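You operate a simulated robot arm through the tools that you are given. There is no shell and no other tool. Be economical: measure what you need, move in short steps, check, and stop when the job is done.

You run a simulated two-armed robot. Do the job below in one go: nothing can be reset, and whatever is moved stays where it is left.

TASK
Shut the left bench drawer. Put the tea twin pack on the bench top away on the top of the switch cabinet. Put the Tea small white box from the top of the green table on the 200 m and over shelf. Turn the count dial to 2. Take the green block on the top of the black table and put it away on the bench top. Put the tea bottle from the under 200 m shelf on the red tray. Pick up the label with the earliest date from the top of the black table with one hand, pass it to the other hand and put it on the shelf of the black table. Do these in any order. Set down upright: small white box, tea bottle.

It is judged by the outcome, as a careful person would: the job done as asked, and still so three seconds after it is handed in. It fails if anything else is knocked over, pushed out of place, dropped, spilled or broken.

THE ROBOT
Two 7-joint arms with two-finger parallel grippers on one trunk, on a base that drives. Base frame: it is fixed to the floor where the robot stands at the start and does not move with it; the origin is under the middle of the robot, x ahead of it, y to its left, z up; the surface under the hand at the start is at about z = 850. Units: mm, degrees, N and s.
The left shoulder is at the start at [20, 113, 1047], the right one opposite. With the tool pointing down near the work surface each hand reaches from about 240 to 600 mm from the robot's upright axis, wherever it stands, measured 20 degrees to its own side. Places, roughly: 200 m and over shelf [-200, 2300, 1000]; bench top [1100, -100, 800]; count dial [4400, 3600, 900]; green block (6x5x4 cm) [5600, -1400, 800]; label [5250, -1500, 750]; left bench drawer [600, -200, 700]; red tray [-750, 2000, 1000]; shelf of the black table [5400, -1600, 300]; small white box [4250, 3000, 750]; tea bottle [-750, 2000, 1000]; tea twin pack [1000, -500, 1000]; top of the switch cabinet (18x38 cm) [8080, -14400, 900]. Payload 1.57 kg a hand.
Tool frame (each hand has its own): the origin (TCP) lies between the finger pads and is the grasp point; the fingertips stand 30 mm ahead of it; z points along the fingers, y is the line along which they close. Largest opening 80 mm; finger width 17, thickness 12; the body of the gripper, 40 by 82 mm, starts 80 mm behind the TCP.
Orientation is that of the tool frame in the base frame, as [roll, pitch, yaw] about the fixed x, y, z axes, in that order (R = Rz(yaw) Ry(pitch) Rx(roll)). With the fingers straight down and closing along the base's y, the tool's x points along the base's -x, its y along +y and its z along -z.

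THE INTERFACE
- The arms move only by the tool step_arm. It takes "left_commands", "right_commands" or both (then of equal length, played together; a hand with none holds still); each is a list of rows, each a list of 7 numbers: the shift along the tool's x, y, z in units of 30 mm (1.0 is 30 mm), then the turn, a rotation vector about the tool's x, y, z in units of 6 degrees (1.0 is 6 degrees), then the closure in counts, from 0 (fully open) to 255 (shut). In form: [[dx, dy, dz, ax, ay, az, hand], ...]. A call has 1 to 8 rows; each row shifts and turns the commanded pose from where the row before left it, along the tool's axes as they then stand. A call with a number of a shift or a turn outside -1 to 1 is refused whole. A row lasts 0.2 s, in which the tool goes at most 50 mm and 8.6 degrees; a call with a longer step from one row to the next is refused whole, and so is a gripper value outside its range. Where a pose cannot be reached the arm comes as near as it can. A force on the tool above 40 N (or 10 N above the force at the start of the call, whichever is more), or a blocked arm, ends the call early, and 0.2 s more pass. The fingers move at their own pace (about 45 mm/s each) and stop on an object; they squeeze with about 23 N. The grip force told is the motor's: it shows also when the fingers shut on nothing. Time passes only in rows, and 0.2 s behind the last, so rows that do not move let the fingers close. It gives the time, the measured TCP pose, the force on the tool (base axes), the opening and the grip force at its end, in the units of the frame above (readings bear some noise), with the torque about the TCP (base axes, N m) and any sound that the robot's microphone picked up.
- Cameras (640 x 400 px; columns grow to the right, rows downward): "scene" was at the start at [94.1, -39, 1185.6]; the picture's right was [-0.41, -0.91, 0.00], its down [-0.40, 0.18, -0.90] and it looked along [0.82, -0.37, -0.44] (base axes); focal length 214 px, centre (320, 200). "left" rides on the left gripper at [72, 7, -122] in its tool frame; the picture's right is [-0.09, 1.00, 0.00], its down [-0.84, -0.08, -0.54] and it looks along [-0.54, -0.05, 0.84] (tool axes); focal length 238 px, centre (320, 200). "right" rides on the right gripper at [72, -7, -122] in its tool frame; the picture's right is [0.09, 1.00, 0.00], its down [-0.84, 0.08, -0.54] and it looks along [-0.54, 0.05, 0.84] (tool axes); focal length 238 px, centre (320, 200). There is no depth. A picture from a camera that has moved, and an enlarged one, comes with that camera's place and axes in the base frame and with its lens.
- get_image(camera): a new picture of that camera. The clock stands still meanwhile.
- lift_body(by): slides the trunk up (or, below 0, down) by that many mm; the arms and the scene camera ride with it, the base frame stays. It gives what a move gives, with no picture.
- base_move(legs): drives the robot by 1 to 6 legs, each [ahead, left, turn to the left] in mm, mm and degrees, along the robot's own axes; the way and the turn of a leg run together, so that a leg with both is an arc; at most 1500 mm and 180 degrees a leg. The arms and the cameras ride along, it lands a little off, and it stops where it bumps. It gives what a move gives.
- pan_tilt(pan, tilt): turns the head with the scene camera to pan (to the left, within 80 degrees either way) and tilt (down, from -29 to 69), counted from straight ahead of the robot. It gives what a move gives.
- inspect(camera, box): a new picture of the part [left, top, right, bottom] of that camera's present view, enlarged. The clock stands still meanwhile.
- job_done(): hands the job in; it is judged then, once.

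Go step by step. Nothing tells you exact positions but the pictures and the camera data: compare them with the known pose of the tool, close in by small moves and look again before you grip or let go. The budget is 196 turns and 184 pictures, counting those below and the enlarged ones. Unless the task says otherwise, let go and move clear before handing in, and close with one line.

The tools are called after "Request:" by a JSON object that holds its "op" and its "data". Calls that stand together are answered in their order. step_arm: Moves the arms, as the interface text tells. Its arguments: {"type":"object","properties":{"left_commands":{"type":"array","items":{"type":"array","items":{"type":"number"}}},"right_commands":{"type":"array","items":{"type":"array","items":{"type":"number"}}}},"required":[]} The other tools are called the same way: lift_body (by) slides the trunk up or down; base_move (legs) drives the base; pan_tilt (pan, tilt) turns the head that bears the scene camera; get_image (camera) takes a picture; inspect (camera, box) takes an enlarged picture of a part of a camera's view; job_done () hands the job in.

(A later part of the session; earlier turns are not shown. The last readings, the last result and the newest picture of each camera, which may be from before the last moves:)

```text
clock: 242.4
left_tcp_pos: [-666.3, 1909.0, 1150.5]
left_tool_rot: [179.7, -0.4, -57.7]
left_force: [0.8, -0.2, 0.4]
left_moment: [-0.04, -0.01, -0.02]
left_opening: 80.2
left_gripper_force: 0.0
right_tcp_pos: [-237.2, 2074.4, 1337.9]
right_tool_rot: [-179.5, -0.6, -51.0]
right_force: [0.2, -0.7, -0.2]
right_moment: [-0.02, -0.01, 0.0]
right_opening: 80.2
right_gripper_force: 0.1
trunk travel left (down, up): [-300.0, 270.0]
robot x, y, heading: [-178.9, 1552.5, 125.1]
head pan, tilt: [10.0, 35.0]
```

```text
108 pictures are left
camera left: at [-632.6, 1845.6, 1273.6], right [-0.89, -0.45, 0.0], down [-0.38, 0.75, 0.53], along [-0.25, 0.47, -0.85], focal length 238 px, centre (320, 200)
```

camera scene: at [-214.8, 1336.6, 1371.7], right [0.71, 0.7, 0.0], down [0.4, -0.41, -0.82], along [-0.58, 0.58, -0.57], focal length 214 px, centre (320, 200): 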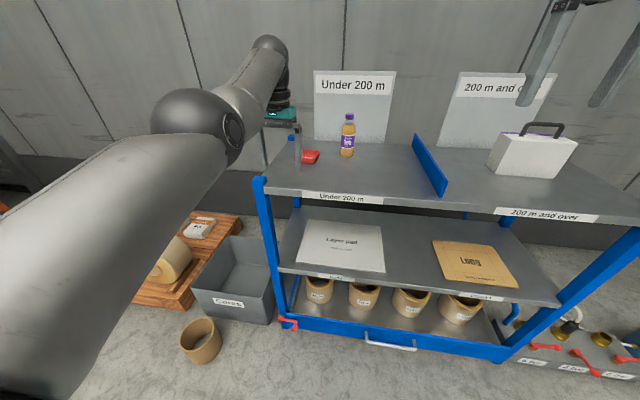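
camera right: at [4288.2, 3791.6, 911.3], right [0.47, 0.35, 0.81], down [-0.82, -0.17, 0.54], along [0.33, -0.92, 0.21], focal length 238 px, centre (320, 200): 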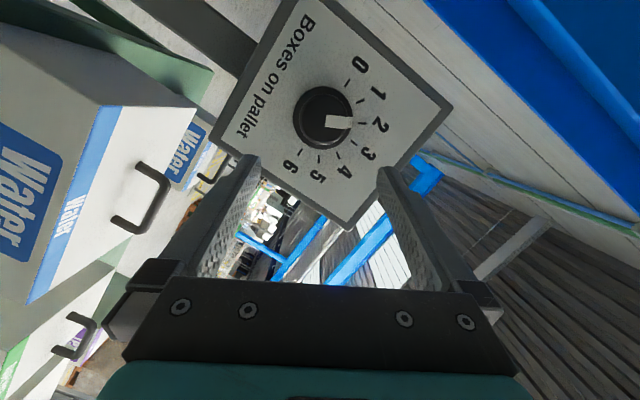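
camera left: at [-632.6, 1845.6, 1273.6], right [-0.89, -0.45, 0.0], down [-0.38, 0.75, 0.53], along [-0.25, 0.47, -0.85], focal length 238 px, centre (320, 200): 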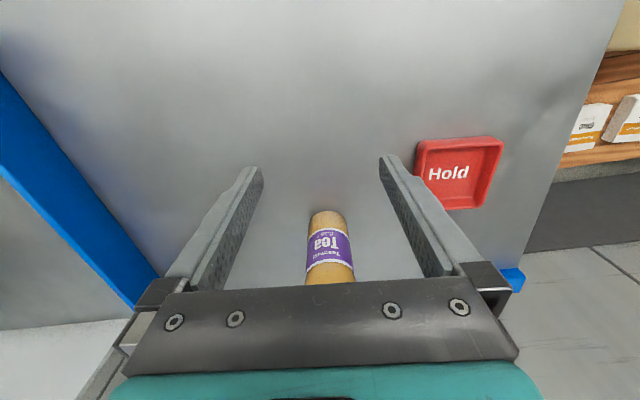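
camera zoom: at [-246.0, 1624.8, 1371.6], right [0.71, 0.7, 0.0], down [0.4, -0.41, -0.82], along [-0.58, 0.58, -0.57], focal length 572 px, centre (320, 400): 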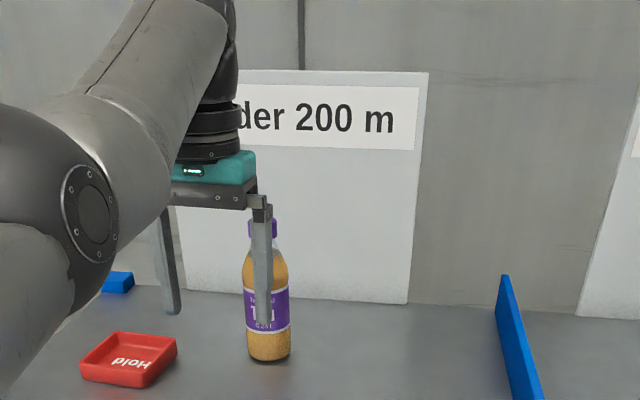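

The bottle sits straight ahead, about 160 mm on, and the red tray (marked "Hold") is at about (-860, 1885). Driving forward.

Request:
{"op": "base_move", "data": {"legs": [[150, -4, 0]]}}

Request:
{"op": "get_image", "data": {"camera": "left"}}

Request:
{"op": "inspect", "data": {"camera": "scene", "box": [200, 50, 440, 200]}}

```text
clock: 244.0
left_tcp_pos: [-748.4, 2033.8, 1151.0]
left_tool_rot: [179.8, -0.4, -57.8]
left_force: [0.1, -0.3, -0.2]
left_moment: [0.02, -0.04, 0.01]
left_opening: 80.1
left_gripper_force: 0.1
right_tcp_pos: [-318.2, 2199.7, 1338.2]
right_tool_rot: [-179.4, -0.6, -50.8]
right_force: [0.5, -0.7, -1.2]
right_moment: [0.05, -0.01, 0.01]
right_opening: 80.2
right_gripper_force: 0.0
trunk travel left (down, up): [-300.0, 270.0]
robot x, y, heading: [-262.7, 1682.1, 124.6]
head pan, tilt: [10.0, 35.0]
stopped in leg 1: the robot was blocked; the commanded pose is now the measured one
```

```text
107 pictures are left
camera left: at [-715.3, 1969.8, 1274.4], right [-0.89, -0.45, 0.0], down [-0.38, 0.75, 0.54], along [-0.25, 0.48, -0.84], focal length 238 px, centre (320, 200)
```

left: 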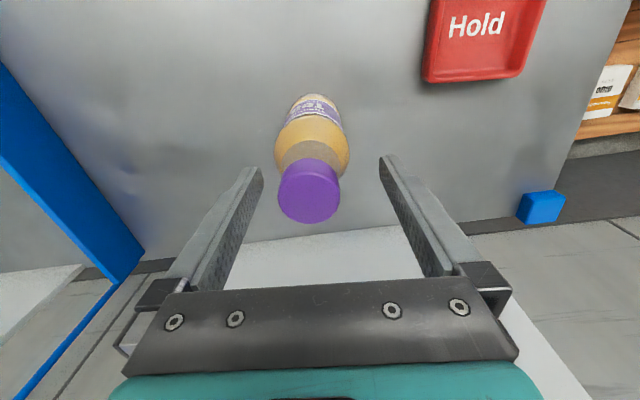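

```text
2.67 times, centred on (320, 125) of scene
camera zoom: at [-328.2, 1749.6, 1371.8], right [0.71, 0.71, 0.0], down [0.4, -0.41, -0.82], along [-0.58, 0.58, -0.57], focal length 572 px, centre (320, 400)
```

zoom: 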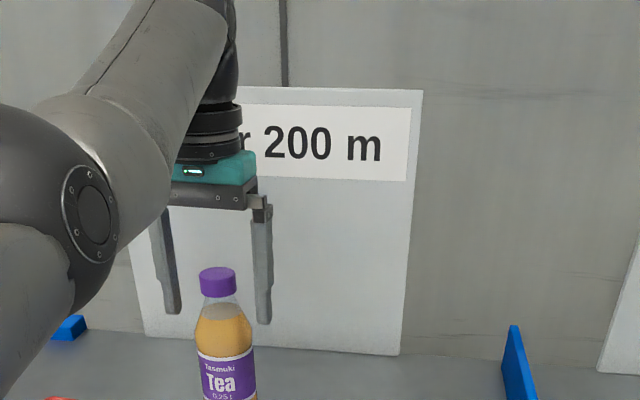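

The cap is between the fingers. I'll ease the base back a touch from whatever it bumped, raise the hand slightly, and close on the cap.

Request:
{"op": "base_move", "data": {"legs": [[-8, 0, 0]]}}

Request:
{"op": "step_arm", "data": {"left_commands": [[0, -0.15, -0.25, 0, 0, 0, 0], [0, 0, 0, 0, 0, 0, 255], [0, 0, 0, 0, 0, 0, 255], [0, 0, 0, 0, 0, 0, 255], [0, 0, 0, 0, 0, 0, 255]]}}

Request:
{"op": "get_image", "data": {"camera": "left"}}

```text
clock: 244.7
left_tcp_pos: [-744.2, 2029.4, 1150.6]
left_tool_rot: [179.9, -0.4, -57.6]
left_force: [0.3, 0.0, 0.3]
left_moment: [0.03, 0.01, -0.03]
left_opening: 79.9
left_gripper_force: 0.1
right_tcp_pos: [-316.0, 2193.2, 1337.5]
right_tool_rot: [-179.4, -0.7, -50.8]
right_force: [0.0, -1.5, -0.5]
right_moment: [0.02, 0.04, 0.03]
right_opening: 80.1
right_gripper_force: 0.0
trunk travel left (down, up): [-300.0, 270.0]
robot x, y, heading: [-259.4, 1679.4, 124.9]
head pan, tilt: [10.0, 35.0]
```

```text
clock: 245.9
left_tcp_pos: [-740.9, 2030.1, 1157.0]
left_tool_rot: [179.8, -0.4, -57.7]
left_force: [0.6, 0.4, 0.9]
left_moment: [0.05, 0.03, -0.04]
left_opening: 49.5
left_gripper_force: 22.8
right_tcp_pos: [-315.5, 2193.4, 1338.0]
right_tool_rot: [-179.4, -0.7, -50.9]
right_force: [0.4, 0.5, 0.2]
right_moment: [-0.01, 0.0, 0.03]
right_opening: 80.2
right_gripper_force: 0.0
trunk travel left (down, up): [-300.0, 270.0]
robot x, y, heading: [-254.8, 1676.2, 124.9]
head pan, tilt: [10.0, 35.0]
```

```text
105 pictures are left
camera left: at [-707.5, 1965.6, 1280.6], right [-0.89, -0.45, 0.0], down [-0.38, 0.75, 0.54], along [-0.25, 0.48, -0.84], focal length 238 px, centre (320, 200)
```

left: 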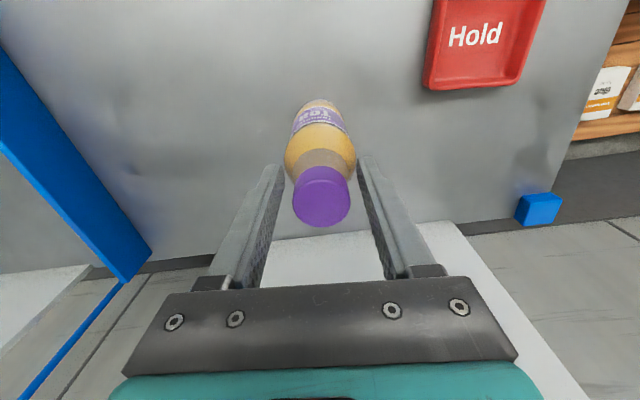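

The tips are holding the tapered shoulder, which could slip. I'll open and lower to grip the cylindrical body instead.

Request:
{"op": "step_arm", "data": {"left_commands": [[0, 0, 0, 0, 0, 0, 0], [0, 0, 0, 0, 0, 0, 0], [0, 0, 0, 0, 0, 0, 0], [0, 0, 0.5, 0, 0, 0, 0], [0, 0, 0.5, 0, 0, 0, 0], [0, 0, 0.5, 0, 0, 0, 0]]}}

Request:
{"op": "get_image", "data": {"camera": "left"}}

Request:
{"op": "inspect", "data": {"camera": "scene", "box": [200, 80, 360, 220]}}

```text
clock: 247.3
left_tcp_pos: [-739.9, 2030.7, 1112.8]
left_tool_rot: [179.7, -0.5, -57.8]
left_force: [0.4, 0.1, -0.2]
left_moment: [0.01, -0.02, 0.02]
left_opening: 79.9
left_gripper_force: 0.1
right_tcp_pos: [-316.5, 2194.0, 1338.6]
right_tool_rot: [-179.4, -0.7, -50.9]
right_force: [-0.2, 0.0, -0.6]
right_moment: [0.0, 0.01, -0.02]
right_opening: 79.9
right_gripper_force: 0.1
trunk travel left (down, up): [-300.0, 270.0]
robot x, y, heading: [-256.1, 1675.8, 125.1]
head pan, tilt: [10.0, 35.0]
```

```text
104 pictures are left
camera left: at [-707.2, 1966.0, 1236.1], right [-0.89, -0.45, 0.0], down [-0.38, 0.75, 0.54], along [-0.25, 0.48, -0.84], focal length 238 px, centre (320, 200)
```

left: 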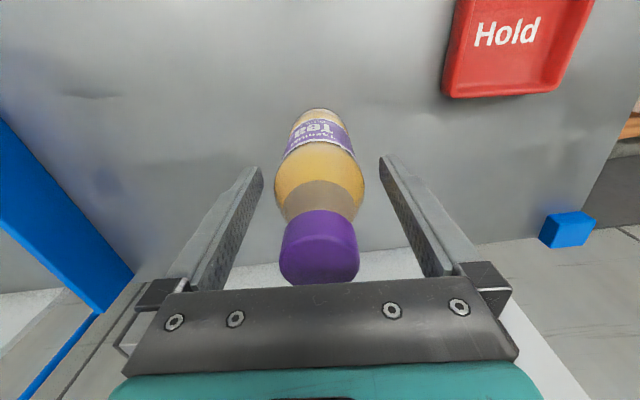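

```text
2.86 times, centred on (280, 150) of scene
camera zoom: at [-324.6, 1744.4, 1371.7], right [0.71, 0.71, 0.0], down [0.41, -0.41, -0.82], along [-0.58, 0.58, -0.57], focal length 613 px, centre (434, 343)
```

zoom: 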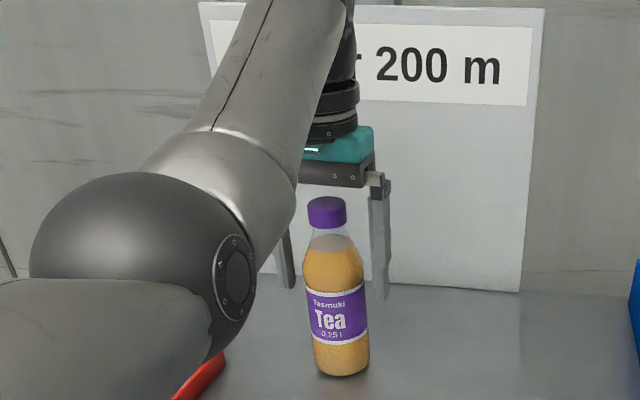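

Request:
{"op": "step_arm", "data": {"left_commands": [[0, 0, 0, 0, 0, 0, 255], [0, 0, 0, 0, 0, 0, 255], [0, 0, 0, 0, 0, 0, 255], [0, 0, 0, 0, 0, 0, 255], [0, 0, -0.3, 0, 0, 0, 255], [0, 0, -0.5, 0, 0, 0, 255], [0, 0, -0.7, 0, 0, 0, 255]]}}

Request:
{"op": "get_image", "data": {"camera": "left"}}

```text
clock: 248.9
left_tcp_pos: [-739.1, 2030.3, 1157.4]
left_tool_rot: [179.9, -0.5, -57.8]
left_force: [0.4, -0.2, -3.0]
left_moment: [0.0, 0.03, 0.0]
left_opening: 55.1
left_gripper_force: 22.9
right_tcp_pos: [-315.2, 2193.3, 1337.3]
right_tool_rot: [-179.4, -0.7, -51.0]
right_force: [-0.1, 0.0, 0.6]
right_moment: [0.0, 0.03, 0.01]
right_opening: 80.0
right_gripper_force: 0.1
trunk travel left (down, up): [-300.0, 270.0]
robot x, y, heading: [-256.3, 1673.7, 125.1]
head pan, tilt: [10.0, 35.0]
```

```text
102 pictures are left
camera left: at [-705.8, 1966.3, 1280.5], right [-0.89, -0.45, 0.0], down [-0.38, 0.75, 0.53], along [-0.25, 0.47, -0.85], focal length 238 px, centre (320, 200)
```

left: 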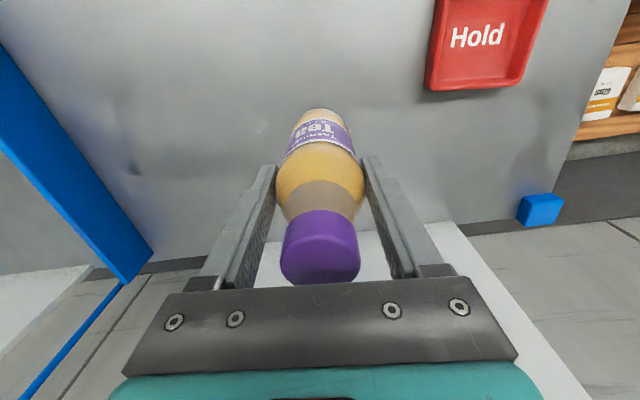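

The bottle is lifted. The tray centre is about 180 mm to the left and 40 mm nearer, so I'll raise slightly and move the base there.

Request:
{"op": "step_arm", "data": {"left_commands": [[0, 0, -0.8, 0, 0, 0, 255]]}}

Request:
{"op": "base_move", "data": {"legs": [[-45, 182, 0]]}}

Request:
{"op": "get_image", "data": {"camera": "left"}}

Request:
{"op": "inspect", "data": {"camera": "scene", "box": [180, 70, 380, 230]}}

```text
clock: 249.3
left_tcp_pos: [-735.9, 2025.5, 1179.4]
left_tool_rot: [179.8, -0.3, -57.7]
left_force: [0.3, 0.4, -2.5]
left_moment: [-0.03, -0.02, 0.02]
left_opening: 54.9
left_gripper_force: 23.1
left hand out of reach, approached as far as the arm can: row 1
right_tcp_pos: [-316.1, 2192.9, 1337.1]
right_tool_rot: [-179.5, -0.7, -51.0]
right_force: [0.8, -0.5, 0.9]
right_moment: [-0.02, 0.03, 0.0]
right_opening: 80.2
right_gripper_force: 0.1
trunk travel left (down, up): [-300.0, 270.0]
robot x, y, heading: [-256.8, 1679.1, 124.8]
head pan, tilt: [10.0, 35.0]
```

```text
clock: 250.8
left_tcp_pos: [-855.4, 1889.9, 1177.5]
left_tool_rot: [179.7, -0.5, -58.1]
left_force: [0.0, -0.5, -3.6]
left_moment: [0.03, 0.0, -0.01]
left_opening: 54.5
left_gripper_force: 23.2
right_tcp_pos: [-435.2, 2056.0, 1337.9]
right_tool_rot: [-179.4, -0.7, -51.2]
right_force: [-0.1, -0.2, 0.7]
right_moment: [0.04, -0.03, 0.01]
right_opening: 80.0
right_gripper_force: 0.1
trunk travel left (down, up): [-300.0, 270.0]
robot x, y, heading: [-376.9, 1538.0, 124.9]
head pan, tilt: [10.0, 35.0]
```

```text
101 pictures are left
camera left: at [-822.7, 1825.6, 1302.3], right [-0.89, -0.45, 0.0], down [-0.38, 0.76, 0.54], along [-0.24, 0.48, -0.84], focal length 238 px, centre (320, 200)
```

left: 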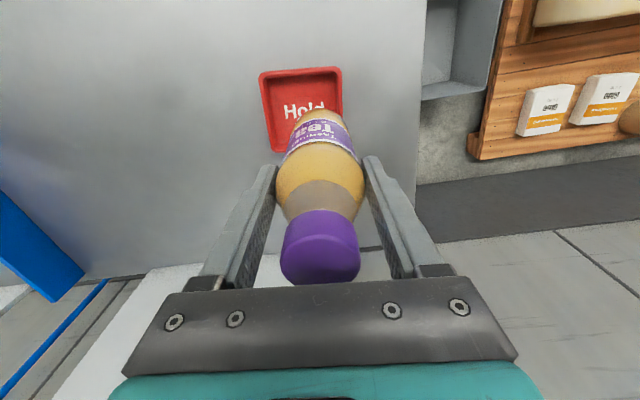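

```text
2.50 times, centred on (280, 150) of scene
camera zoom: at [-445.6, 1606.2, 1371.7], right [0.71, 0.7, 0.0], down [0.4, -0.41, -0.82], along [-0.58, 0.58, -0.57], focal length 536 px, centre (420, 325)
```

zoom: 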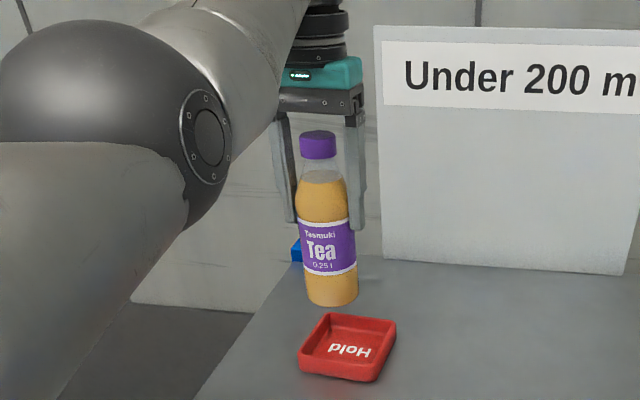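

Checking both cameras, the tray centre is about 19 mm right and 9 mm nearer than the bottle axis. I'll correct this with the arm and lower in part.

Request:
{"op": "step_arm", "data": {"left_commands": [[0.16, -0.32, 0, 0, 0, 0, 255], [0.15, -0.31, 0.2, 0, 0, 0, 255], [0, 0, 0.4, 0, 0, 0, 255], [0, 0, 0.2, 0, 0, 0, 255]]}}

Request:
{"op": "get_image", "data": {"camera": "left"}}

Request:
{"op": "inspect", "data": {"camera": "scene", "box": [220, 110, 380, 230]}}

```text
clock: 251.8
left_tcp_pos: [-851.9, 1898.0, 1169.0]
left_tool_rot: [179.8, -0.4, -57.9]
left_force: [0.1, 1.0, -3.2]
left_moment: [-0.02, 0.01, -0.03]
left_opening: 55.0
left_gripper_force: 22.6
left hand out of reach, approached as far as the arm can: row 1, 2
right_tcp_pos: [-434.0, 2057.5, 1338.0]
right_tool_rot: [-179.4, -0.8, -51.2]
right_force: [0.1, 0.0, -0.3]
right_moment: [-0.03, -0.01, -0.03]
right_opening: 79.7
right_gripper_force: 0.1
trunk travel left (down, up): [-300.0, 270.0]
robot x, y, heading: [-374.4, 1538.0, 124.4]
head pan, tilt: [10.0, 35.0]
```

```text
99 pictures are left
camera left: at [-818.6, 1832.8, 1292.5], right [-0.89, -0.45, 0.0], down [-0.38, 0.76, 0.53], along [-0.24, 0.48, -0.85], focal length 238 px, centre (320, 200)
```

left: 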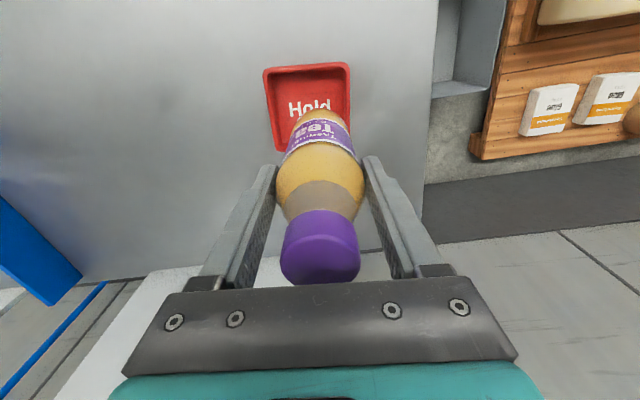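

```text
3.33 times, centred on (300, 170) of scene
camera zoom: at [-445.2, 1606.6, 1371.7], right [0.71, 0.7, 0.0], down [0.4, -0.41, -0.82], along [-0.58, 0.58, -0.57], focal length 715 px, centre (387, 300)
```

zoom: 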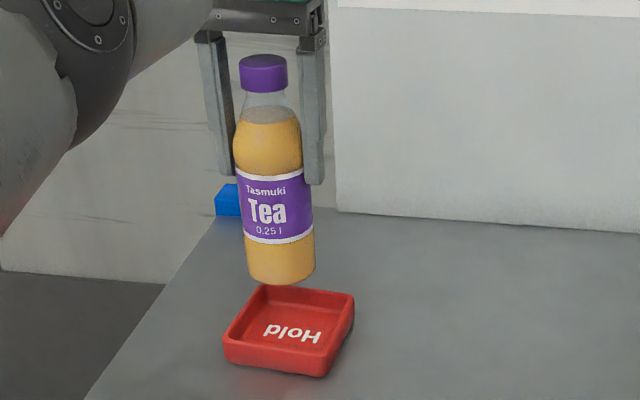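

Request:
{"op": "base_move", "data": {"legs": [[-17, -11, 0]]}}

Request:
{"op": "get_image", "data": {"camera": "left"}}

```text
clock: 252.6
left_tcp_pos: [-831.9, 1888.8, 1169.6]
left_tool_rot: [179.9, -0.4, -57.9]
left_force: [0.9, -1.0, -2.2]
left_moment: [0.0, -0.01, 0.02]
left_opening: 54.9
left_gripper_force: 22.7
right_tcp_pos: [-415.7, 2048.4, 1337.0]
right_tool_rot: [-179.3, -0.8, -51.2]
right_force: [-0.2, -0.3, 0.5]
right_moment: [0.02, 0.07, 0.0]
right_opening: 80.1
right_gripper_force: 0.0
trunk travel left (down, up): [-300.0, 270.0]
robot x, y, heading: [-364.3, 1528.3, 124.5]
head pan, tilt: [10.0, 35.0]
```

```text
97 pictures are left
camera left: at [-799.4, 1824.8, 1293.0], right [-0.89, -0.45, 0.0], down [-0.38, 0.75, 0.54], along [-0.24, 0.48, -0.84], focal length 238 px, centre (320, 200)
```

left: 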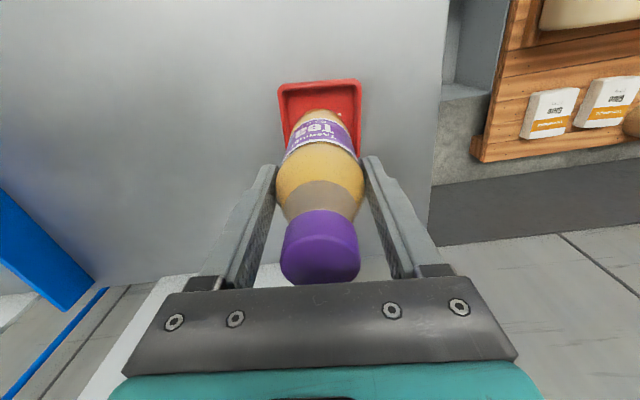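

The tray is now centred under the bottle. Lowering it gently.

Request:
{"op": "step_arm", "data": {"left_commands": [[0, 0, 0.4, 0, 0, 0, 255], [0, 0, 0.4, 0, 0, 0, 255], [0, 0, 0.3, 0, 0, 0, 255], [0, 0, 0.2, 0, 0, 0, 255], [0, 0, 0, 0, 0, 0, 255]]}}

Request:
{"op": "inspect", "data": {"camera": "scene", "box": [220, 110, 380, 230]}}

```text
clock: 253.8
left_tcp_pos: [-832.4, 1890.4, 1129.9]
left_tool_rot: [179.8, -0.6, -57.9]
left_force: [0.3, -1.4, -3.2]
left_moment: [0.0, -0.02, -0.01]
left_opening: 54.6
left_gripper_force: 22.9
right_tcp_pos: [-415.9, 2048.6, 1337.2]
right_tool_rot: [-179.4, -0.7, -51.2]
right_force: [-0.4, 0.5, 0.5]
right_moment: [0.0, 0.0, 0.0]
right_opening: 80.1
right_gripper_force: 0.0
trunk travel left (down, up): [-300.0, 270.0]
robot x, y, heading: [-356.0, 1532.0, 124.4]
head pan, tilt: [10.0, 35.0]
```

```text
3.33 times, centred on (300, 170) of scene
camera zoom: at [-426.8, 1599.2, 1371.7], right [0.71, 0.7, 0.0], down [0.4, -0.41, -0.82], along [-0.58, 0.58, -0.57], focal length 715 px, centre (387, 300)
```

zoom: 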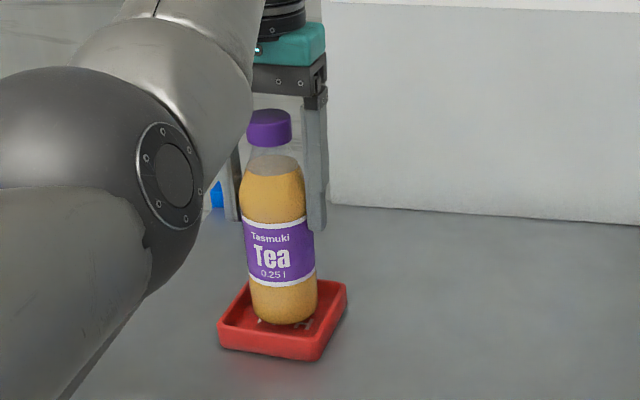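

It looks well centred in the tray, about 10 mm above its floor. I'll lower the rest until contact.

Request:
{"op": "step_arm", "data": {"left_commands": [[0, 0, 0.12, 0, 0, 0, 255], [0, 0, 0.12, 0, 0, 0, 255], [0, 0, 0.12, 0, 0, 0, 255], [0, 0, 0, 0, 0, 0, 255]]}}

Request:
{"op": "step_arm", "data": {"left_commands": [[0, 0, 0.1, 0, 0, 0, 255], [0, 0, 0.1, 0, 0, 0, 255], [0, 0, 0, 0, 0, 0, 255]]}}

```text
clock: 254.8
left_tcp_pos: [-833.8, 1889.5, 1118.0]
left_tool_rot: [179.7, -0.5, -58.0]
left_force: [0.5, -0.3, -2.1]
left_moment: [-0.02, 0.0, 0.0]
left_opening: 54.9
left_gripper_force: 23.2
right_tcp_pos: [-415.8, 2049.2, 1337.4]
right_tool_rot: [-179.4, -0.7, -51.1]
right_force: [0.2, -0.4, 0.7]
right_moment: [0.01, -0.03, -0.01]
right_opening: 80.2
right_gripper_force: 0.0
trunk travel left (down, up): [-300.0, 270.0]
robot x, y, heading: [-361.3, 1527.7, 124.8]
head pan, tilt: [10.0, 35.0]
```

```text
clock: 255.6
left_tcp_pos: [-833.1, 1888.7, 1116.6]
left_tool_rot: [179.7, -0.1, -57.9]
left_force: [-3.8, 0.7, 19.1]
left_moment: [0.13, -0.08, -0.06]
left_opening: 55.1
left_gripper_force: 22.7
right_tcp_pos: [-415.1, 2047.8, 1338.2]
right_tool_rot: [-179.4, -0.6, -51.1]
right_force: [-0.5, 0.3, -0.3]
right_moment: [-0.03, 0.0, -0.01]
right_opening: 80.0
right_gripper_force: 0.0
trunk travel left (down, up): [-300.0, 270.0]
robot x, y, heading: [-358.7, 1529.3, 124.2]
head pan, tilt: [10.0, 35.0]
```

Contact. Release, then rise straight up with the trunk.

Request:
{"op": "step_arm", "data": {"left_commands": [[0, 0, -0.08, 0, 0, 0, 255], [0, 0, 0, 0, 0, 0, 0], [0, 0, 0, 0, 0, 0, 0], [0, 0, 0, 0, 0, 0, 0]]}}

Request:
{"op": "lift_body", "data": {"by": 130}}

Request:
{"op": "get_image", "data": {"camera": "left"}}

Request:
{"op": "get_image", "data": {"camera": "scene"}}

```text
clock: 256.6
left_tcp_pos: [-833.8, 1890.1, 1116.2]
left_tool_rot: [179.8, -0.5, -57.9]
left_force: [-0.3, -0.3, 0.2]
left_moment: [0.0, -0.01, 0.01]
left_opening: 80.1
left_gripper_force: 0.0
right_tcp_pos: [-416.6, 2048.3, 1337.7]
right_tool_rot: [-179.5, -0.7, -51.3]
right_force: [0.6, 0.0, 0.2]
right_moment: [0.01, 0.0, -0.01]
right_opening: 79.9
right_gripper_force: 0.1
trunk travel left (down, up): [-300.0, 270.0]
robot x, y, heading: [-362.2, 1527.9, 124.7]
head pan, tilt: [10.0, 35.0]
```

```text
clock: 258.2
left_tcp_pos: [-832.8, 1890.1, 1245.1]
left_tool_rot: [179.8, -0.5, -57.9]
left_force: [-0.8, 0.3, -0.5]
left_moment: [-0.01, -0.03, -0.02]
left_opening: 79.9
left_gripper_force: 0.0
right_tcp_pos: [-415.6, 2048.5, 1467.1]
right_tool_rot: [-179.3, -0.7, -51.2]
right_force: [0.2, 0.2, -1.0]
right_moment: [0.01, -0.01, 0.0]
right_opening: 80.0
right_gripper_force: 0.0
trunk travel left (down, up): [-430.0, 140.0]
robot x, y, heading: [-359.0, 1535.0, 124.6]
head pan, tilt: [10.0, 35.0]
```

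```text
95 pictures are left
camera left: at [-800.4, 1825.2, 1369.2], right [-0.89, -0.45, 0.0], down [-0.38, 0.76, 0.53], along [-0.24, 0.48, -0.84], focal length 238 px, centre (320, 200)
```

left: 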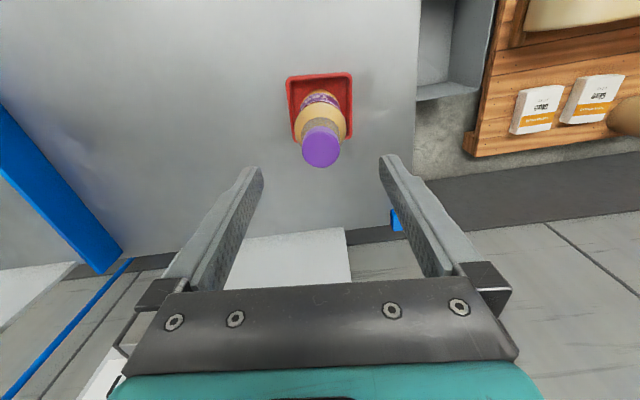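

```text
94 pictures are left
camera scene: at [-426.6, 1599.2, 1501.6], right [0.71, 0.7, 0.0], down [0.4, -0.41, -0.82], along [-0.58, 0.58, -0.57], focal length 214 px, centre (320, 200)
```

scene: 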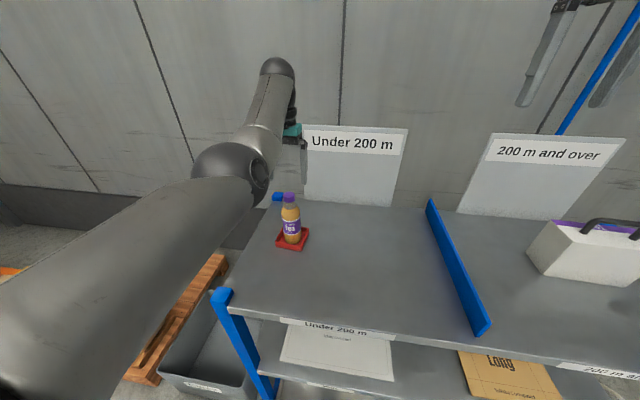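

The bottle stands upright on the red tray. I'll back off, lower the trunk, and drive round the bench's far end toward the black table.

Request:
{"op": "base_move", "data": {"legs": [[-500, 0, 0]]}}

Request:
{"op": "lift_body", "data": {"by": -250}}

Request:
{"op": "base_move", "data": {"legs": [[0, 0, -89.5], [1150, 0, 0], [1250, 0, 0], [0, 0, -90]]}}

Request:
{"op": "pan_tilt", "data": {"pan": 0, "tilt": 15}}

Request:
{"op": "get_image", "data": {"camera": "scene"}}

```text
clock: 261.2
left_tcp_pos: [-546.4, 1474.2, 1247.1]
left_tool_rot: [179.8, -0.4, -57.9]
left_force: [0.9, -0.4, 0.6]
left_moment: [-0.01, 0.03, 0.01]
left_opening: 79.9
left_gripper_force: 0.1
right_tcp_pos: [-129.3, 1633.9, 1466.1]
right_tool_rot: [-179.5, -0.7, -51.3]
right_force: [-0.3, -0.7, -0.7]
right_moment: [0.02, -0.02, -0.02]
right_opening: 79.8
right_gripper_force: 0.1
trunk travel left (down, up): [-430.0, 140.0]
robot x, y, heading: [-73.5, 1114.7, 124.5]
head pan, tilt: [10.0, 35.0]
```

```text
clock: 263.7
left_tcp_pos: [-545.7, 1475.3, 996.0]
left_tool_rot: [179.7, -0.4, -57.8]
left_force: [0.5, -0.2, -0.2]
left_moment: [-0.01, -0.04, 0.01]
left_opening: 80.0
left_gripper_force: 0.0
right_tcp_pos: [-128.9, 1633.8, 1217.8]
right_tool_rot: [-179.5, -0.7, -51.2]
right_force: [-1.1, -0.7, 0.5]
right_moment: [0.01, 0.01, 0.0]
right_opening: 80.0
right_gripper_force: 0.1
trunk travel left (down, up): [-180.0, 390.0]
robot x, y, heading: [-76.0, 1114.9, 124.7]
head pan, tilt: [10.0, 35.0]
```

```text
clock: 283.1
left_tcp_pos: [2355.8, 2103.2, 996.2]
left_tool_rot: [179.9, -0.5, 120.9]
left_force: [-0.1, 0.5, -0.8]
left_moment: [-0.04, 0.0, -0.01]
left_opening: 80.0
left_gripper_force: 0.1
right_tcp_pos: [1933.9, 1954.1, 1216.7]
right_tool_rot: [-179.4, -0.7, 127.6]
right_force: [0.1, -0.1, 0.0]
right_moment: [0.01, -0.01, 0.0]
right_opening: 79.9
right_gripper_force: 0.1
trunk travel left (down, up): [-180.0, 390.0]
robot x, y, heading: [1886.3, 2475.6, -56.7]
head pan, tilt: [10.0, 35.0]
```

```text
clock: 283.9
left_tcp_pos: [2353.9, 2102.3, 995.7]
left_tool_rot: [179.8, -0.5, 120.9]
left_force: [0.4, 0.1, 0.1]
left_moment: [0.0, 0.01, 0.0]
left_opening: 79.9
left_gripper_force: 0.0
right_tcp_pos: [1934.2, 1953.0, 1216.7]
right_tool_rot: [-179.4, -0.7, 127.7]
right_force: [0.3, -1.0, -0.1]
right_moment: [0.0, 0.01, -0.03]
right_opening: 79.9
right_gripper_force: 0.0
trunk travel left (down, up): [-180.0, 390.0]
robot x, y, heading: [1886.4, 2472.1, -56.5]
head pan, tilt: [0.0, 15.0]
```

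```text
93 pictures are left
camera scene: at [1946.5, 2385.6, 1283.6], right [-0.83, -0.55, 0.0], down [-0.14, 0.22, -0.97], along [0.53, -0.81, -0.26], focal length 214 px, centre (320, 200)
```

scene: 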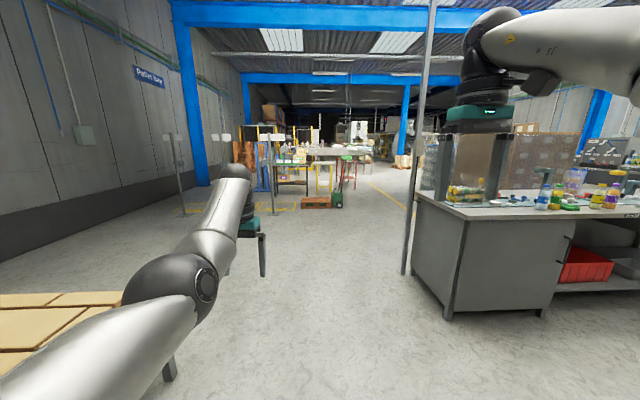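

The aisle ahead is clear, with a pole well to the right. I'll drive 2.9 m ahead and look for the black table.

Request:
{"op": "base_move", "data": {"legs": [[1450, 0, 0], [1450, 0, 0]]}}

Request:
{"op": "pan_tilt", "data": {"pan": 15, "tilt": 15}}

Request:
{"op": "get_image", "data": {"camera": "scene"}}

```text
clock: 298.0
left_tcp_pos: [3879.6, -398.3, 996.0]
left_tool_rot: [179.8, -0.5, 118.3]
left_force: [0.0, 1.2, -0.6]
left_moment: [-0.01, 0.01, 0.0]
left_opening: 80.0
left_gripper_force: 0.2
right_tcp_pos: [3453.7, -528.9, 1217.0]
right_tool_rot: [-179.4, -0.7, 124.9]
right_force: [-0.3, 0.4, 1.1]
right_moment: [0.05, 0.02, 0.04]
right_opening: 79.7
right_gripper_force: 0.1
trunk travel left (down, up): [-180.0, 390.0]
robot x, y, heading: [3428.7, -3.8, -59.2]
head pan, tilt: [0.0, 15.0]
```

```text
clock: 298.8
left_tcp_pos: [3879.9, -398.6, 996.9]
left_tool_rot: [179.7, -0.5, 118.2]
left_force: [0.0, -0.4, 0.3]
left_moment: [0.0, 0.02, 0.0]
left_opening: 79.9
left_gripper_force: 0.0
right_tcp_pos: [3453.3, -529.5, 1218.3]
right_tool_rot: [-179.4, -0.6, 124.9]
right_force: [0.4, 0.1, 0.7]
right_moment: [0.03, 0.03, 0.02]
right_opening: 79.9
right_gripper_force: 0.0
trunk travel left (down, up): [-180.0, 390.0]
robot x, y, heading: [3433.1, -3.7, -59.3]
head pan, tilt: [15.0, 15.0]
```

```text
92 pictures are left
camera scene: at [3504.7, -82.3, 1283.7], right [-0.7, -0.72, 0.0], down [-0.19, 0.18, -0.97], along [0.69, -0.67, -0.26], focal length 214 px, centre (320, 200)
```

scene: 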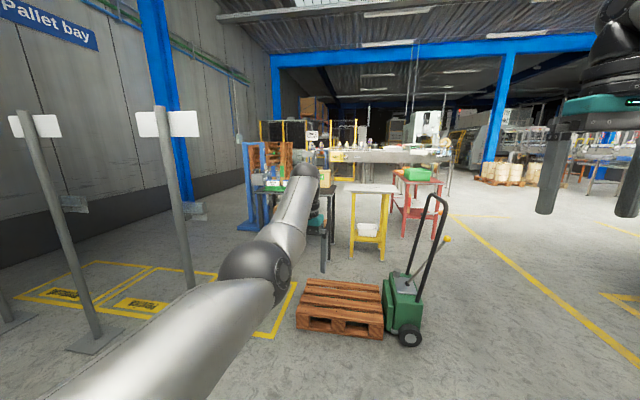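

Request:
{"op": "inspect", "data": {"camera": "scene", "box": [220, 120, 460, 280]}}

```text
2.50 times, centred on (340, 200) of scene
camera zoom: at [3504.7, -82.3, 1283.7], right [-0.7, -0.72, 0.0], down [-0.19, 0.18, -0.97], along [0.69, -0.67, -0.26], focal length 536 px, centre (270, 200)
```

zoom: 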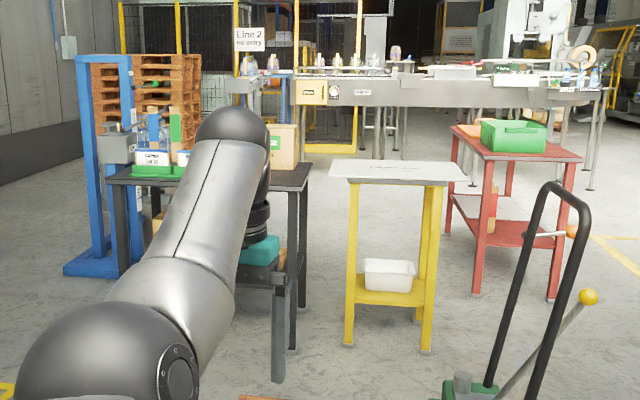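

The black table's front edge runs from about (4972, -1650) to (5707, -1201), top near z = 740. A sign post near (4686, -287) and a low pallet with its jack flank the way in. I'll face along the row with my arms over the low pallet, and slip in sideways in checked steps.

Request:
{"op": "lift_body", "data": {"by": 120}}

Request:
{"op": "base_move", "data": {"legs": [[0, 0, -85], [-300, 700, 0]]}}

Request:
{"op": "pan_tilt", "data": {"pan": 75, "tilt": 35}}

Request:
{"op": "get_image", "data": {"camera": "scene"}}

```text
clock: 300.3
left_tcp_pos: [3879.7, -398.3, 1116.6]
left_tool_rot: [179.8, -0.5, 118.2]
left_force: [0.6, -0.4, 0.4]
left_moment: [0.02, 0.0, 0.01]
left_opening: 80.1
left_gripper_force: 0.0
right_tcp_pos: [3454.5, -528.6, 1337.0]
right_tool_rot: [-179.5, -0.7, 124.9]
right_force: [0.7, -0.2, -0.9]
right_moment: [-0.01, 0.03, -0.01]
right_opening: 79.9
right_gripper_force: 0.0
trunk travel left (down, up): [-300.0, 270.0]
robot x, y, heading: [3431.4, -7.2, -59.4]
head pan, tilt: [15.0, 15.0]
```

```text
clock: 308.1
left_tcp_pos: [3723.7, -885.9, 1115.6]
left_tool_rot: [179.8, -0.5, 32.3]
left_force: [0.0, 0.2, -0.6]
left_moment: [0.02, 0.02, 0.02]
left_opening: 79.9
left_gripper_force: 0.0
right_tcp_pos: [3564.3, -470.1, 1336.4]
right_tool_rot: [-179.3, -0.8, 39.1]
right_force: [0.1, 0.6, -0.2]
right_moment: [0.01, 0.02, 0.0]
right_opening: 80.2
right_gripper_force: 0.0
trunk travel left (down, up): [-300.0, 270.0]
robot x, y, heading: [4085.0, -413.3, -145.0]
head pan, tilt: [15.0, 15.0]
```

```text
clock: 309.4
left_tcp_pos: [3724.0, -886.4, 1115.6]
left_tool_rot: [179.8, -0.4, 32.3]
left_force: [0.1, -0.3, 0.2]
left_moment: [-0.03, -0.02, 0.01]
left_opening: 80.1
left_gripper_force: 0.0
right_tcp_pos: [3563.5, -469.8, 1337.3]
right_tool_rot: [-179.4, -0.6, 39.1]
right_force: [0.4, 0.0, -0.7]
right_moment: [-0.04, 0.03, -0.01]
right_opening: 80.2
right_gripper_force: 0.1
trunk travel left (down, up): [-300.0, 270.0]
robot x, y, heading: [4084.1, -407.8, -145.2]
head pan, tilt: [75.0, 35.0]
```

```text
90 pictures are left
camera scene: at [4104.1, -500.8, 1371.7], right [-0.94, -0.34, 0.0], down [-0.19, 0.54, -0.82], along [0.28, -0.77, -0.57], focal length 214 px, centre (320, 200)
```

scene: 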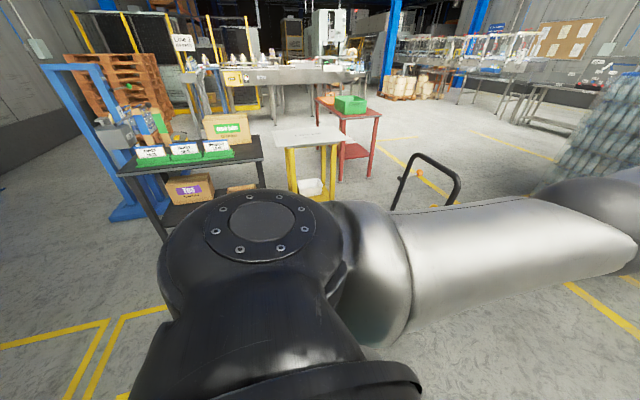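

Request:
{"op": "inspect", "data": {"camera": "scene", "box": [90, 90, 290, 230]}}

```text
2.86 times, centred on (190, 160) of scene
camera zoom: at [4104.1, -500.8, 1371.7], right [-0.94, -0.34, 0.0], down [-0.19, 0.54, -0.82], along [0.28, -0.77, -0.57], focal length 613 px, centre (691, 314)
```

zoom: 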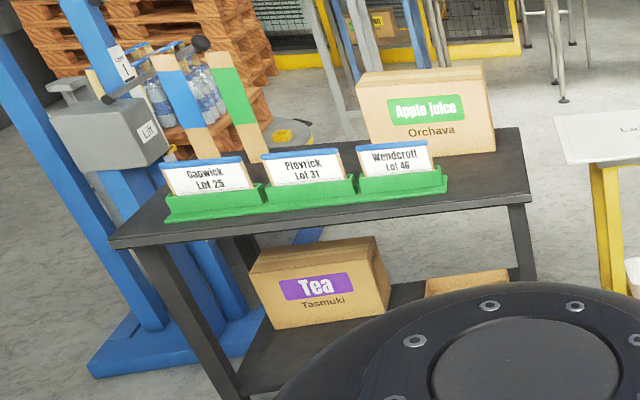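

The cards stand in green holders on the black table. I'll slip diagonally between the post and the pallet corner.

Request:
{"op": "base_move", "data": {"legs": [[-420, 580, 0]]}}

Request:
{"op": "pan_tilt", "data": {"pan": 40, "tilt": 60}}

Request:
{"op": "get_image", "data": {"camera": "scene"}}

```text
clock: 313.3
left_tcp_pos: [4394.1, -1115.5, 1115.8]
left_tool_rot: [179.9, -0.6, 31.9]
left_force: [0.3, -0.5, -0.5]
left_moment: [0.02, 0.03, 0.02]
left_opening: 80.4
left_gripper_force: 0.1
right_tcp_pos: [4238.4, -698.2, 1337.5]
right_tool_rot: [-179.5, -0.7, 38.6]
right_force: [-0.2, 0.9, 0.9]
right_moment: [0.03, 0.0, 0.04]
right_opening: 80.2
right_gripper_force: 0.0
trunk travel left (down, up): [-300.0, 270.0]
robot x, y, heading: [4757.2, -640.2, -145.7]
head pan, tilt: [75.0, 35.0]
```

```text
clock: 314.3
left_tcp_pos: [4394.6, -1115.4, 1115.5]
left_tool_rot: [179.8, -0.5, 31.9]
left_force: [0.0, 0.6, 0.3]
left_moment: [0.03, 0.01, 0.0]
left_opening: 80.1
left_gripper_force: 0.0
right_tcp_pos: [4236.6, -697.8, 1336.6]
right_tool_rot: [-179.4, -0.6, 38.6]
right_force: [0.6, -1.2, 0.0]
right_moment: [-0.01, 0.02, 0.0]
right_opening: 79.9
right_gripper_force: 0.0
trunk travel left (down, up): [-300.0, 270.0]
robot x, y, heading: [4756.6, -645.6, -145.2]
head pan, tilt: [40.0, 60.0]
```

```text
88 pictures are left
camera scene: at [4730.8, -714.5, 1337.4], right [-0.96, 0.27, 0.0], down [0.23, 0.83, -0.5], along [-0.13, -0.48, -0.87], focal length 214 px, centre (320, 200)
```

scene: 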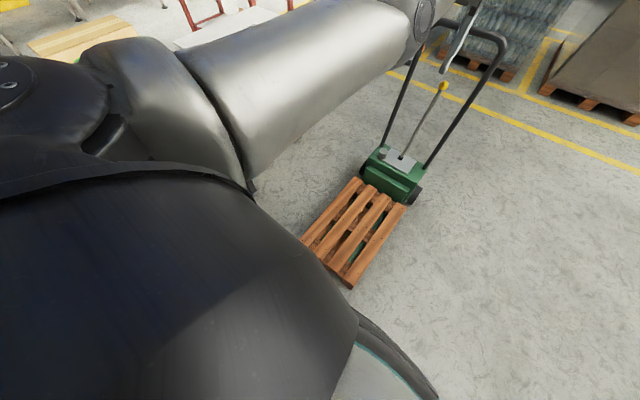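

The pallet is where I estimated and I'm clear of it. I'll slide in to the table and turn to face it.

Request:
{"op": "base_move", "data": {"legs": [[-78, 440, 0], [0, 0, 90.5]]}}

Request:
{"op": "pan_tilt", "data": {"pan": 0, "tilt": 40}}

Request:
{"op": "get_image", "data": {"camera": "scene"}}

```text
clock: 320.9
left_tcp_pos: [5544.1, -1310.6, 1115.4]
left_tool_rot: [179.8, -0.5, 122.9]
left_force: [-0.4, -0.3, 0.1]
left_moment: [-0.01, -0.04, 0.0]
left_opening: 79.8
left_gripper_force: 0.1
right_tcp_pos: [5130.0, -1475.3, 1337.6]
right_tool_rot: [-179.3, -0.7, 129.6]
right_force: [-1.0, -0.7, -0.6]
right_moment: [0.0, 0.02, 0.01]
right_opening: 79.9
right_gripper_force: 0.1
trunk travel left (down, up): [-300.0, 270.0]
robot x, y, heading: [5064.0, -959.0, -54.4]
head pan, tilt: [40.0, 60.0]
```

```text
clock: 321.9
left_tcp_pos: [5543.8, -1311.0, 1115.1]
left_tool_rot: [179.8, -0.5, 122.9]
left_force: [-0.2, 0.1, -0.8]
left_moment: [-0.03, 0.02, 0.0]
left_opening: 80.0
left_gripper_force: 0.1
right_tcp_pos: [5130.1, -1475.7, 1336.8]
right_tool_rot: [-179.4, -0.7, 129.6]
right_force: [-0.1, 0.0, 0.6]
right_moment: [-0.02, -0.02, 0.0]
right_opening: 79.9
right_gripper_force: 0.1
trunk travel left (down, up): [-300.0, 270.0]
robot x, y, heading: [5065.2, -957.6, -54.6]
head pan, tilt: [0.0, 40.0]
```

```text
87 pictures are left
camera scene: at [5120.8, -1036.2, 1364.1], right [-0.81, -0.58, 0.0], down [-0.37, 0.52, -0.77], along [0.45, -0.62, -0.64], focal length 214 px, centre (320, 200)
```

scene: 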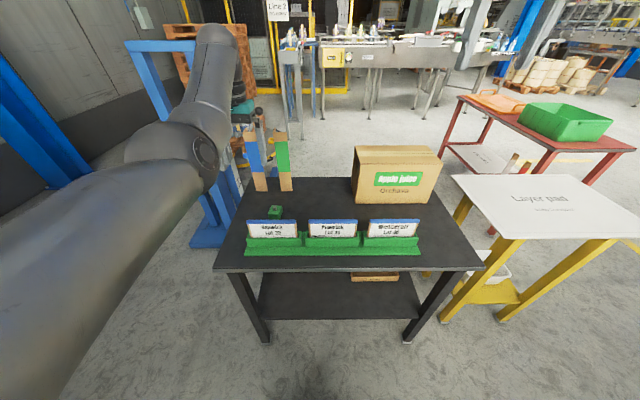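

Request:
{"op": "inspect", "data": {"camera": "scene", "box": [230, 120, 430, 260]}}

```text
2.86 times, centred on (330, 190) of scene
camera zoom: at [5120.8, -1036.2, 1364.1], right [-0.81, -0.58, 0.0], down [-0.37, 0.52, -0.77], along [0.45, -0.62, -0.64], focal length 613 px, centre (291, 229)
```

zoom: 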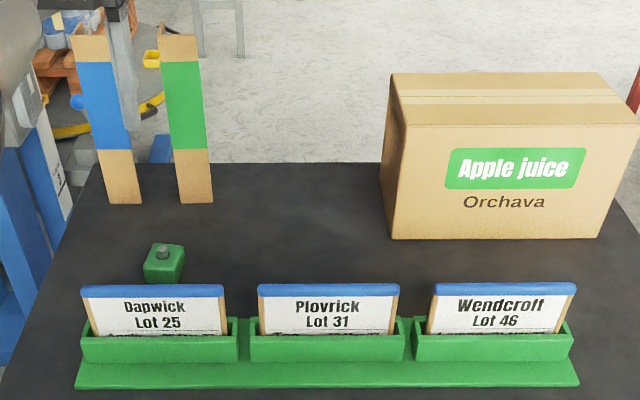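

Request:
{"op": "inspect", "data": {"camera": "scene", "box": [255, 210, 310, 245]}}

Request:
{"op": "get_image", "data": {"camera": "left"}}

```text
11.43 times, centred on (282, 228) of scene
camera zoom: at [5120.8, -1036.2, 1364.1], right [-0.81, -0.58, 0.0], down [-0.37, 0.52, -0.77], along [0.45, -0.62, -0.64], focal length 2451 px, centre (749, -114)
```

zoom: 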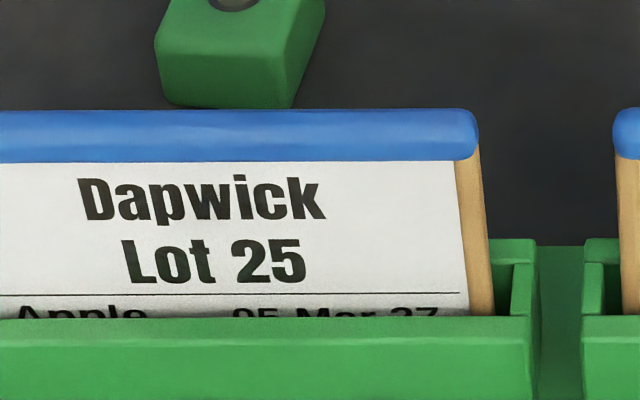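

```text
84 pictures are left
camera left: at [5510.9, -1248.7, 1239.4], right [0.89, 0.46, 0.0], down [0.39, -0.75, 0.53], along [0.25, -0.47, -0.84], focal length 238 px, centre (320, 200)
```

left: 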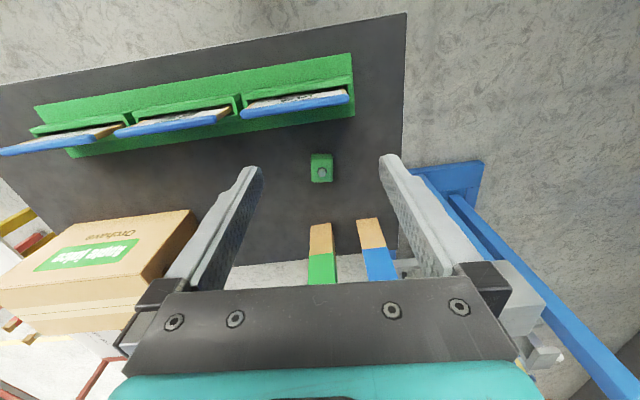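

The dates are half hidden by the holder lips. I'll raise the trunk for a steeper view and zoom in on each.

Request:
{"op": "lift_body", "data": {"by": 260}}

Request:
{"op": "pan_tilt", "data": {"pan": 0, "tilt": 55}}

Request:
{"op": "get_image", "data": {"camera": "scene"}}

```text
clock: 324.6
left_tcp_pos: [5544.2, -1310.2, 1376.0]
left_tool_rot: [179.8, -0.5, 123.0]
left_force: [0.8, -0.2, 0.6]
left_moment: [-0.02, 0.02, 0.03]
left_opening: 80.1
left_gripper_force: 0.1
right_tcp_pos: [5130.6, -1476.3, 1596.8]
right_tool_rot: [-179.4, -0.7, 129.7]
right_force: [0.4, 0.5, -0.2]
right_moment: [0.02, 0.0, 0.02]
right_opening: 80.2
right_gripper_force: 0.1
trunk travel left (down, up): [-560.0, 10.0]
robot x, y, heading: [5064.6, -958.5, -54.6]
head pan, tilt: [0.0, 40.0]
```

```text
clock: 325.4
left_tcp_pos: [5545.0, -1310.4, 1376.4]
left_tool_rot: [179.8, -0.5, 123.0]
left_force: [0.5, -0.4, -0.1]
left_moment: [0.03, -0.01, -0.02]
left_opening: 79.9
left_gripper_force: 0.1
right_tcp_pos: [5130.1, -1474.7, 1596.6]
right_tool_rot: [-179.4, -0.8, 129.7]
right_force: [0.9, 0.1, 0.4]
right_moment: [0.0, -0.01, -0.01]
right_opening: 79.7
right_gripper_force: 0.0
trunk travel left (down, up): [-560.0, 10.0]
robot x, y, heading: [5063.7, -958.8, -54.6]
head pan, tilt: [0.0, 55.0]
```

```text
83 pictures are left
camera scene: at [5113.2, -1025.7, 1603.5], right [-0.81, -0.58, 0.0], down [-0.48, 0.67, -0.57], along [0.33, -0.47, -0.82], focal length 214 px, centre (320, 200)
```

scene: 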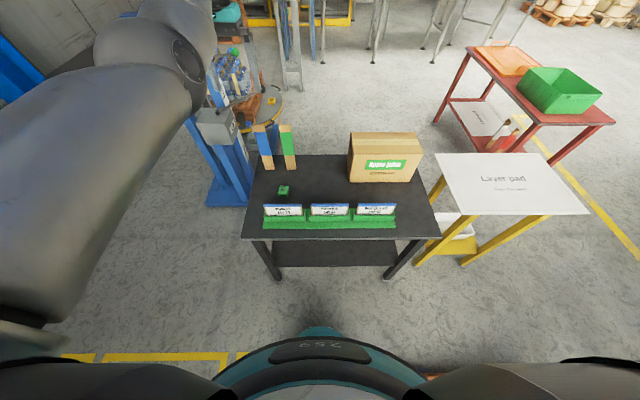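

Request:
{"op": "inspect", "data": {"camera": "scene", "box": [260, 198, 310, 230]}}

Request:
{"op": "inspect", "data": {"camera": "scene", "box": [305, 198, 355, 230]}}

Request:
{"op": "inspect", "data": {"camera": "scene", "box": [350, 198, 400, 230]}}

```text
12.50 times, centred on (285, 214) of scene
camera zoom: at [5113.2, -1025.7, 1603.5], right [-0.81, -0.58, 0.0], down [-0.48, 0.67, -0.57], along [0.33, -0.47, -0.82], focal length 2681 px, centre (758, 25)
```

zoom: 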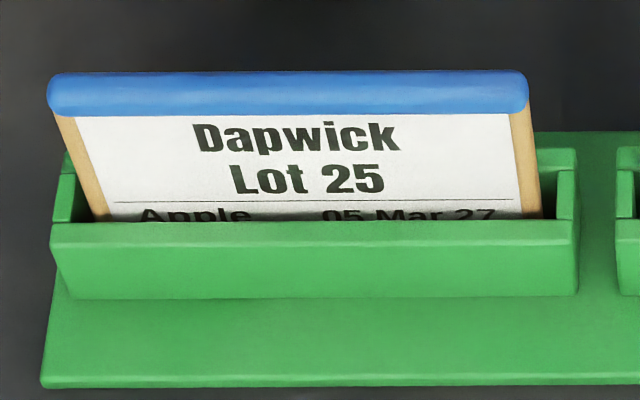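

```text
12.50 times, centred on (330, 214) of scene
camera zoom: at [5113.2, -1025.7, 1603.5], right [-0.81, -0.58, 0.0], down [-0.48, 0.67, -0.57], along [0.33, -0.47, -0.82], focal length 2681 px, centre (195, 25)
```

zoom: 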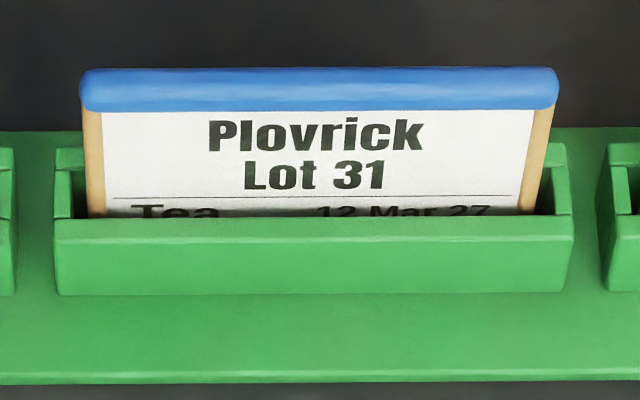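

```text
12.50 times, centred on (375, 214) of scene
camera zoom: at [5113.2, -1025.7, 1603.5], right [-0.81, -0.58, 0.0], down [-0.48, 0.67, -0.57], along [0.33, -0.47, -0.82], focal length 2681 px, centre (-368, 25)
```

zoom: 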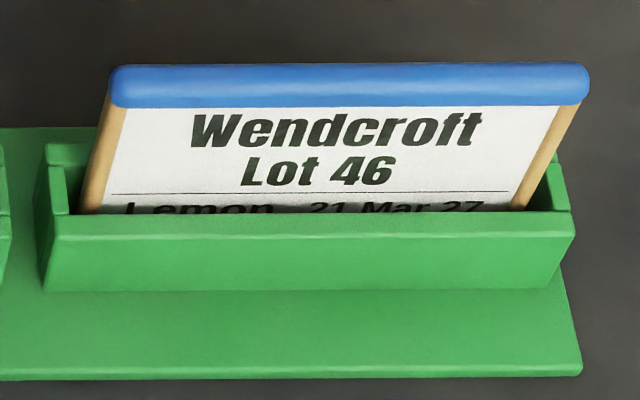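

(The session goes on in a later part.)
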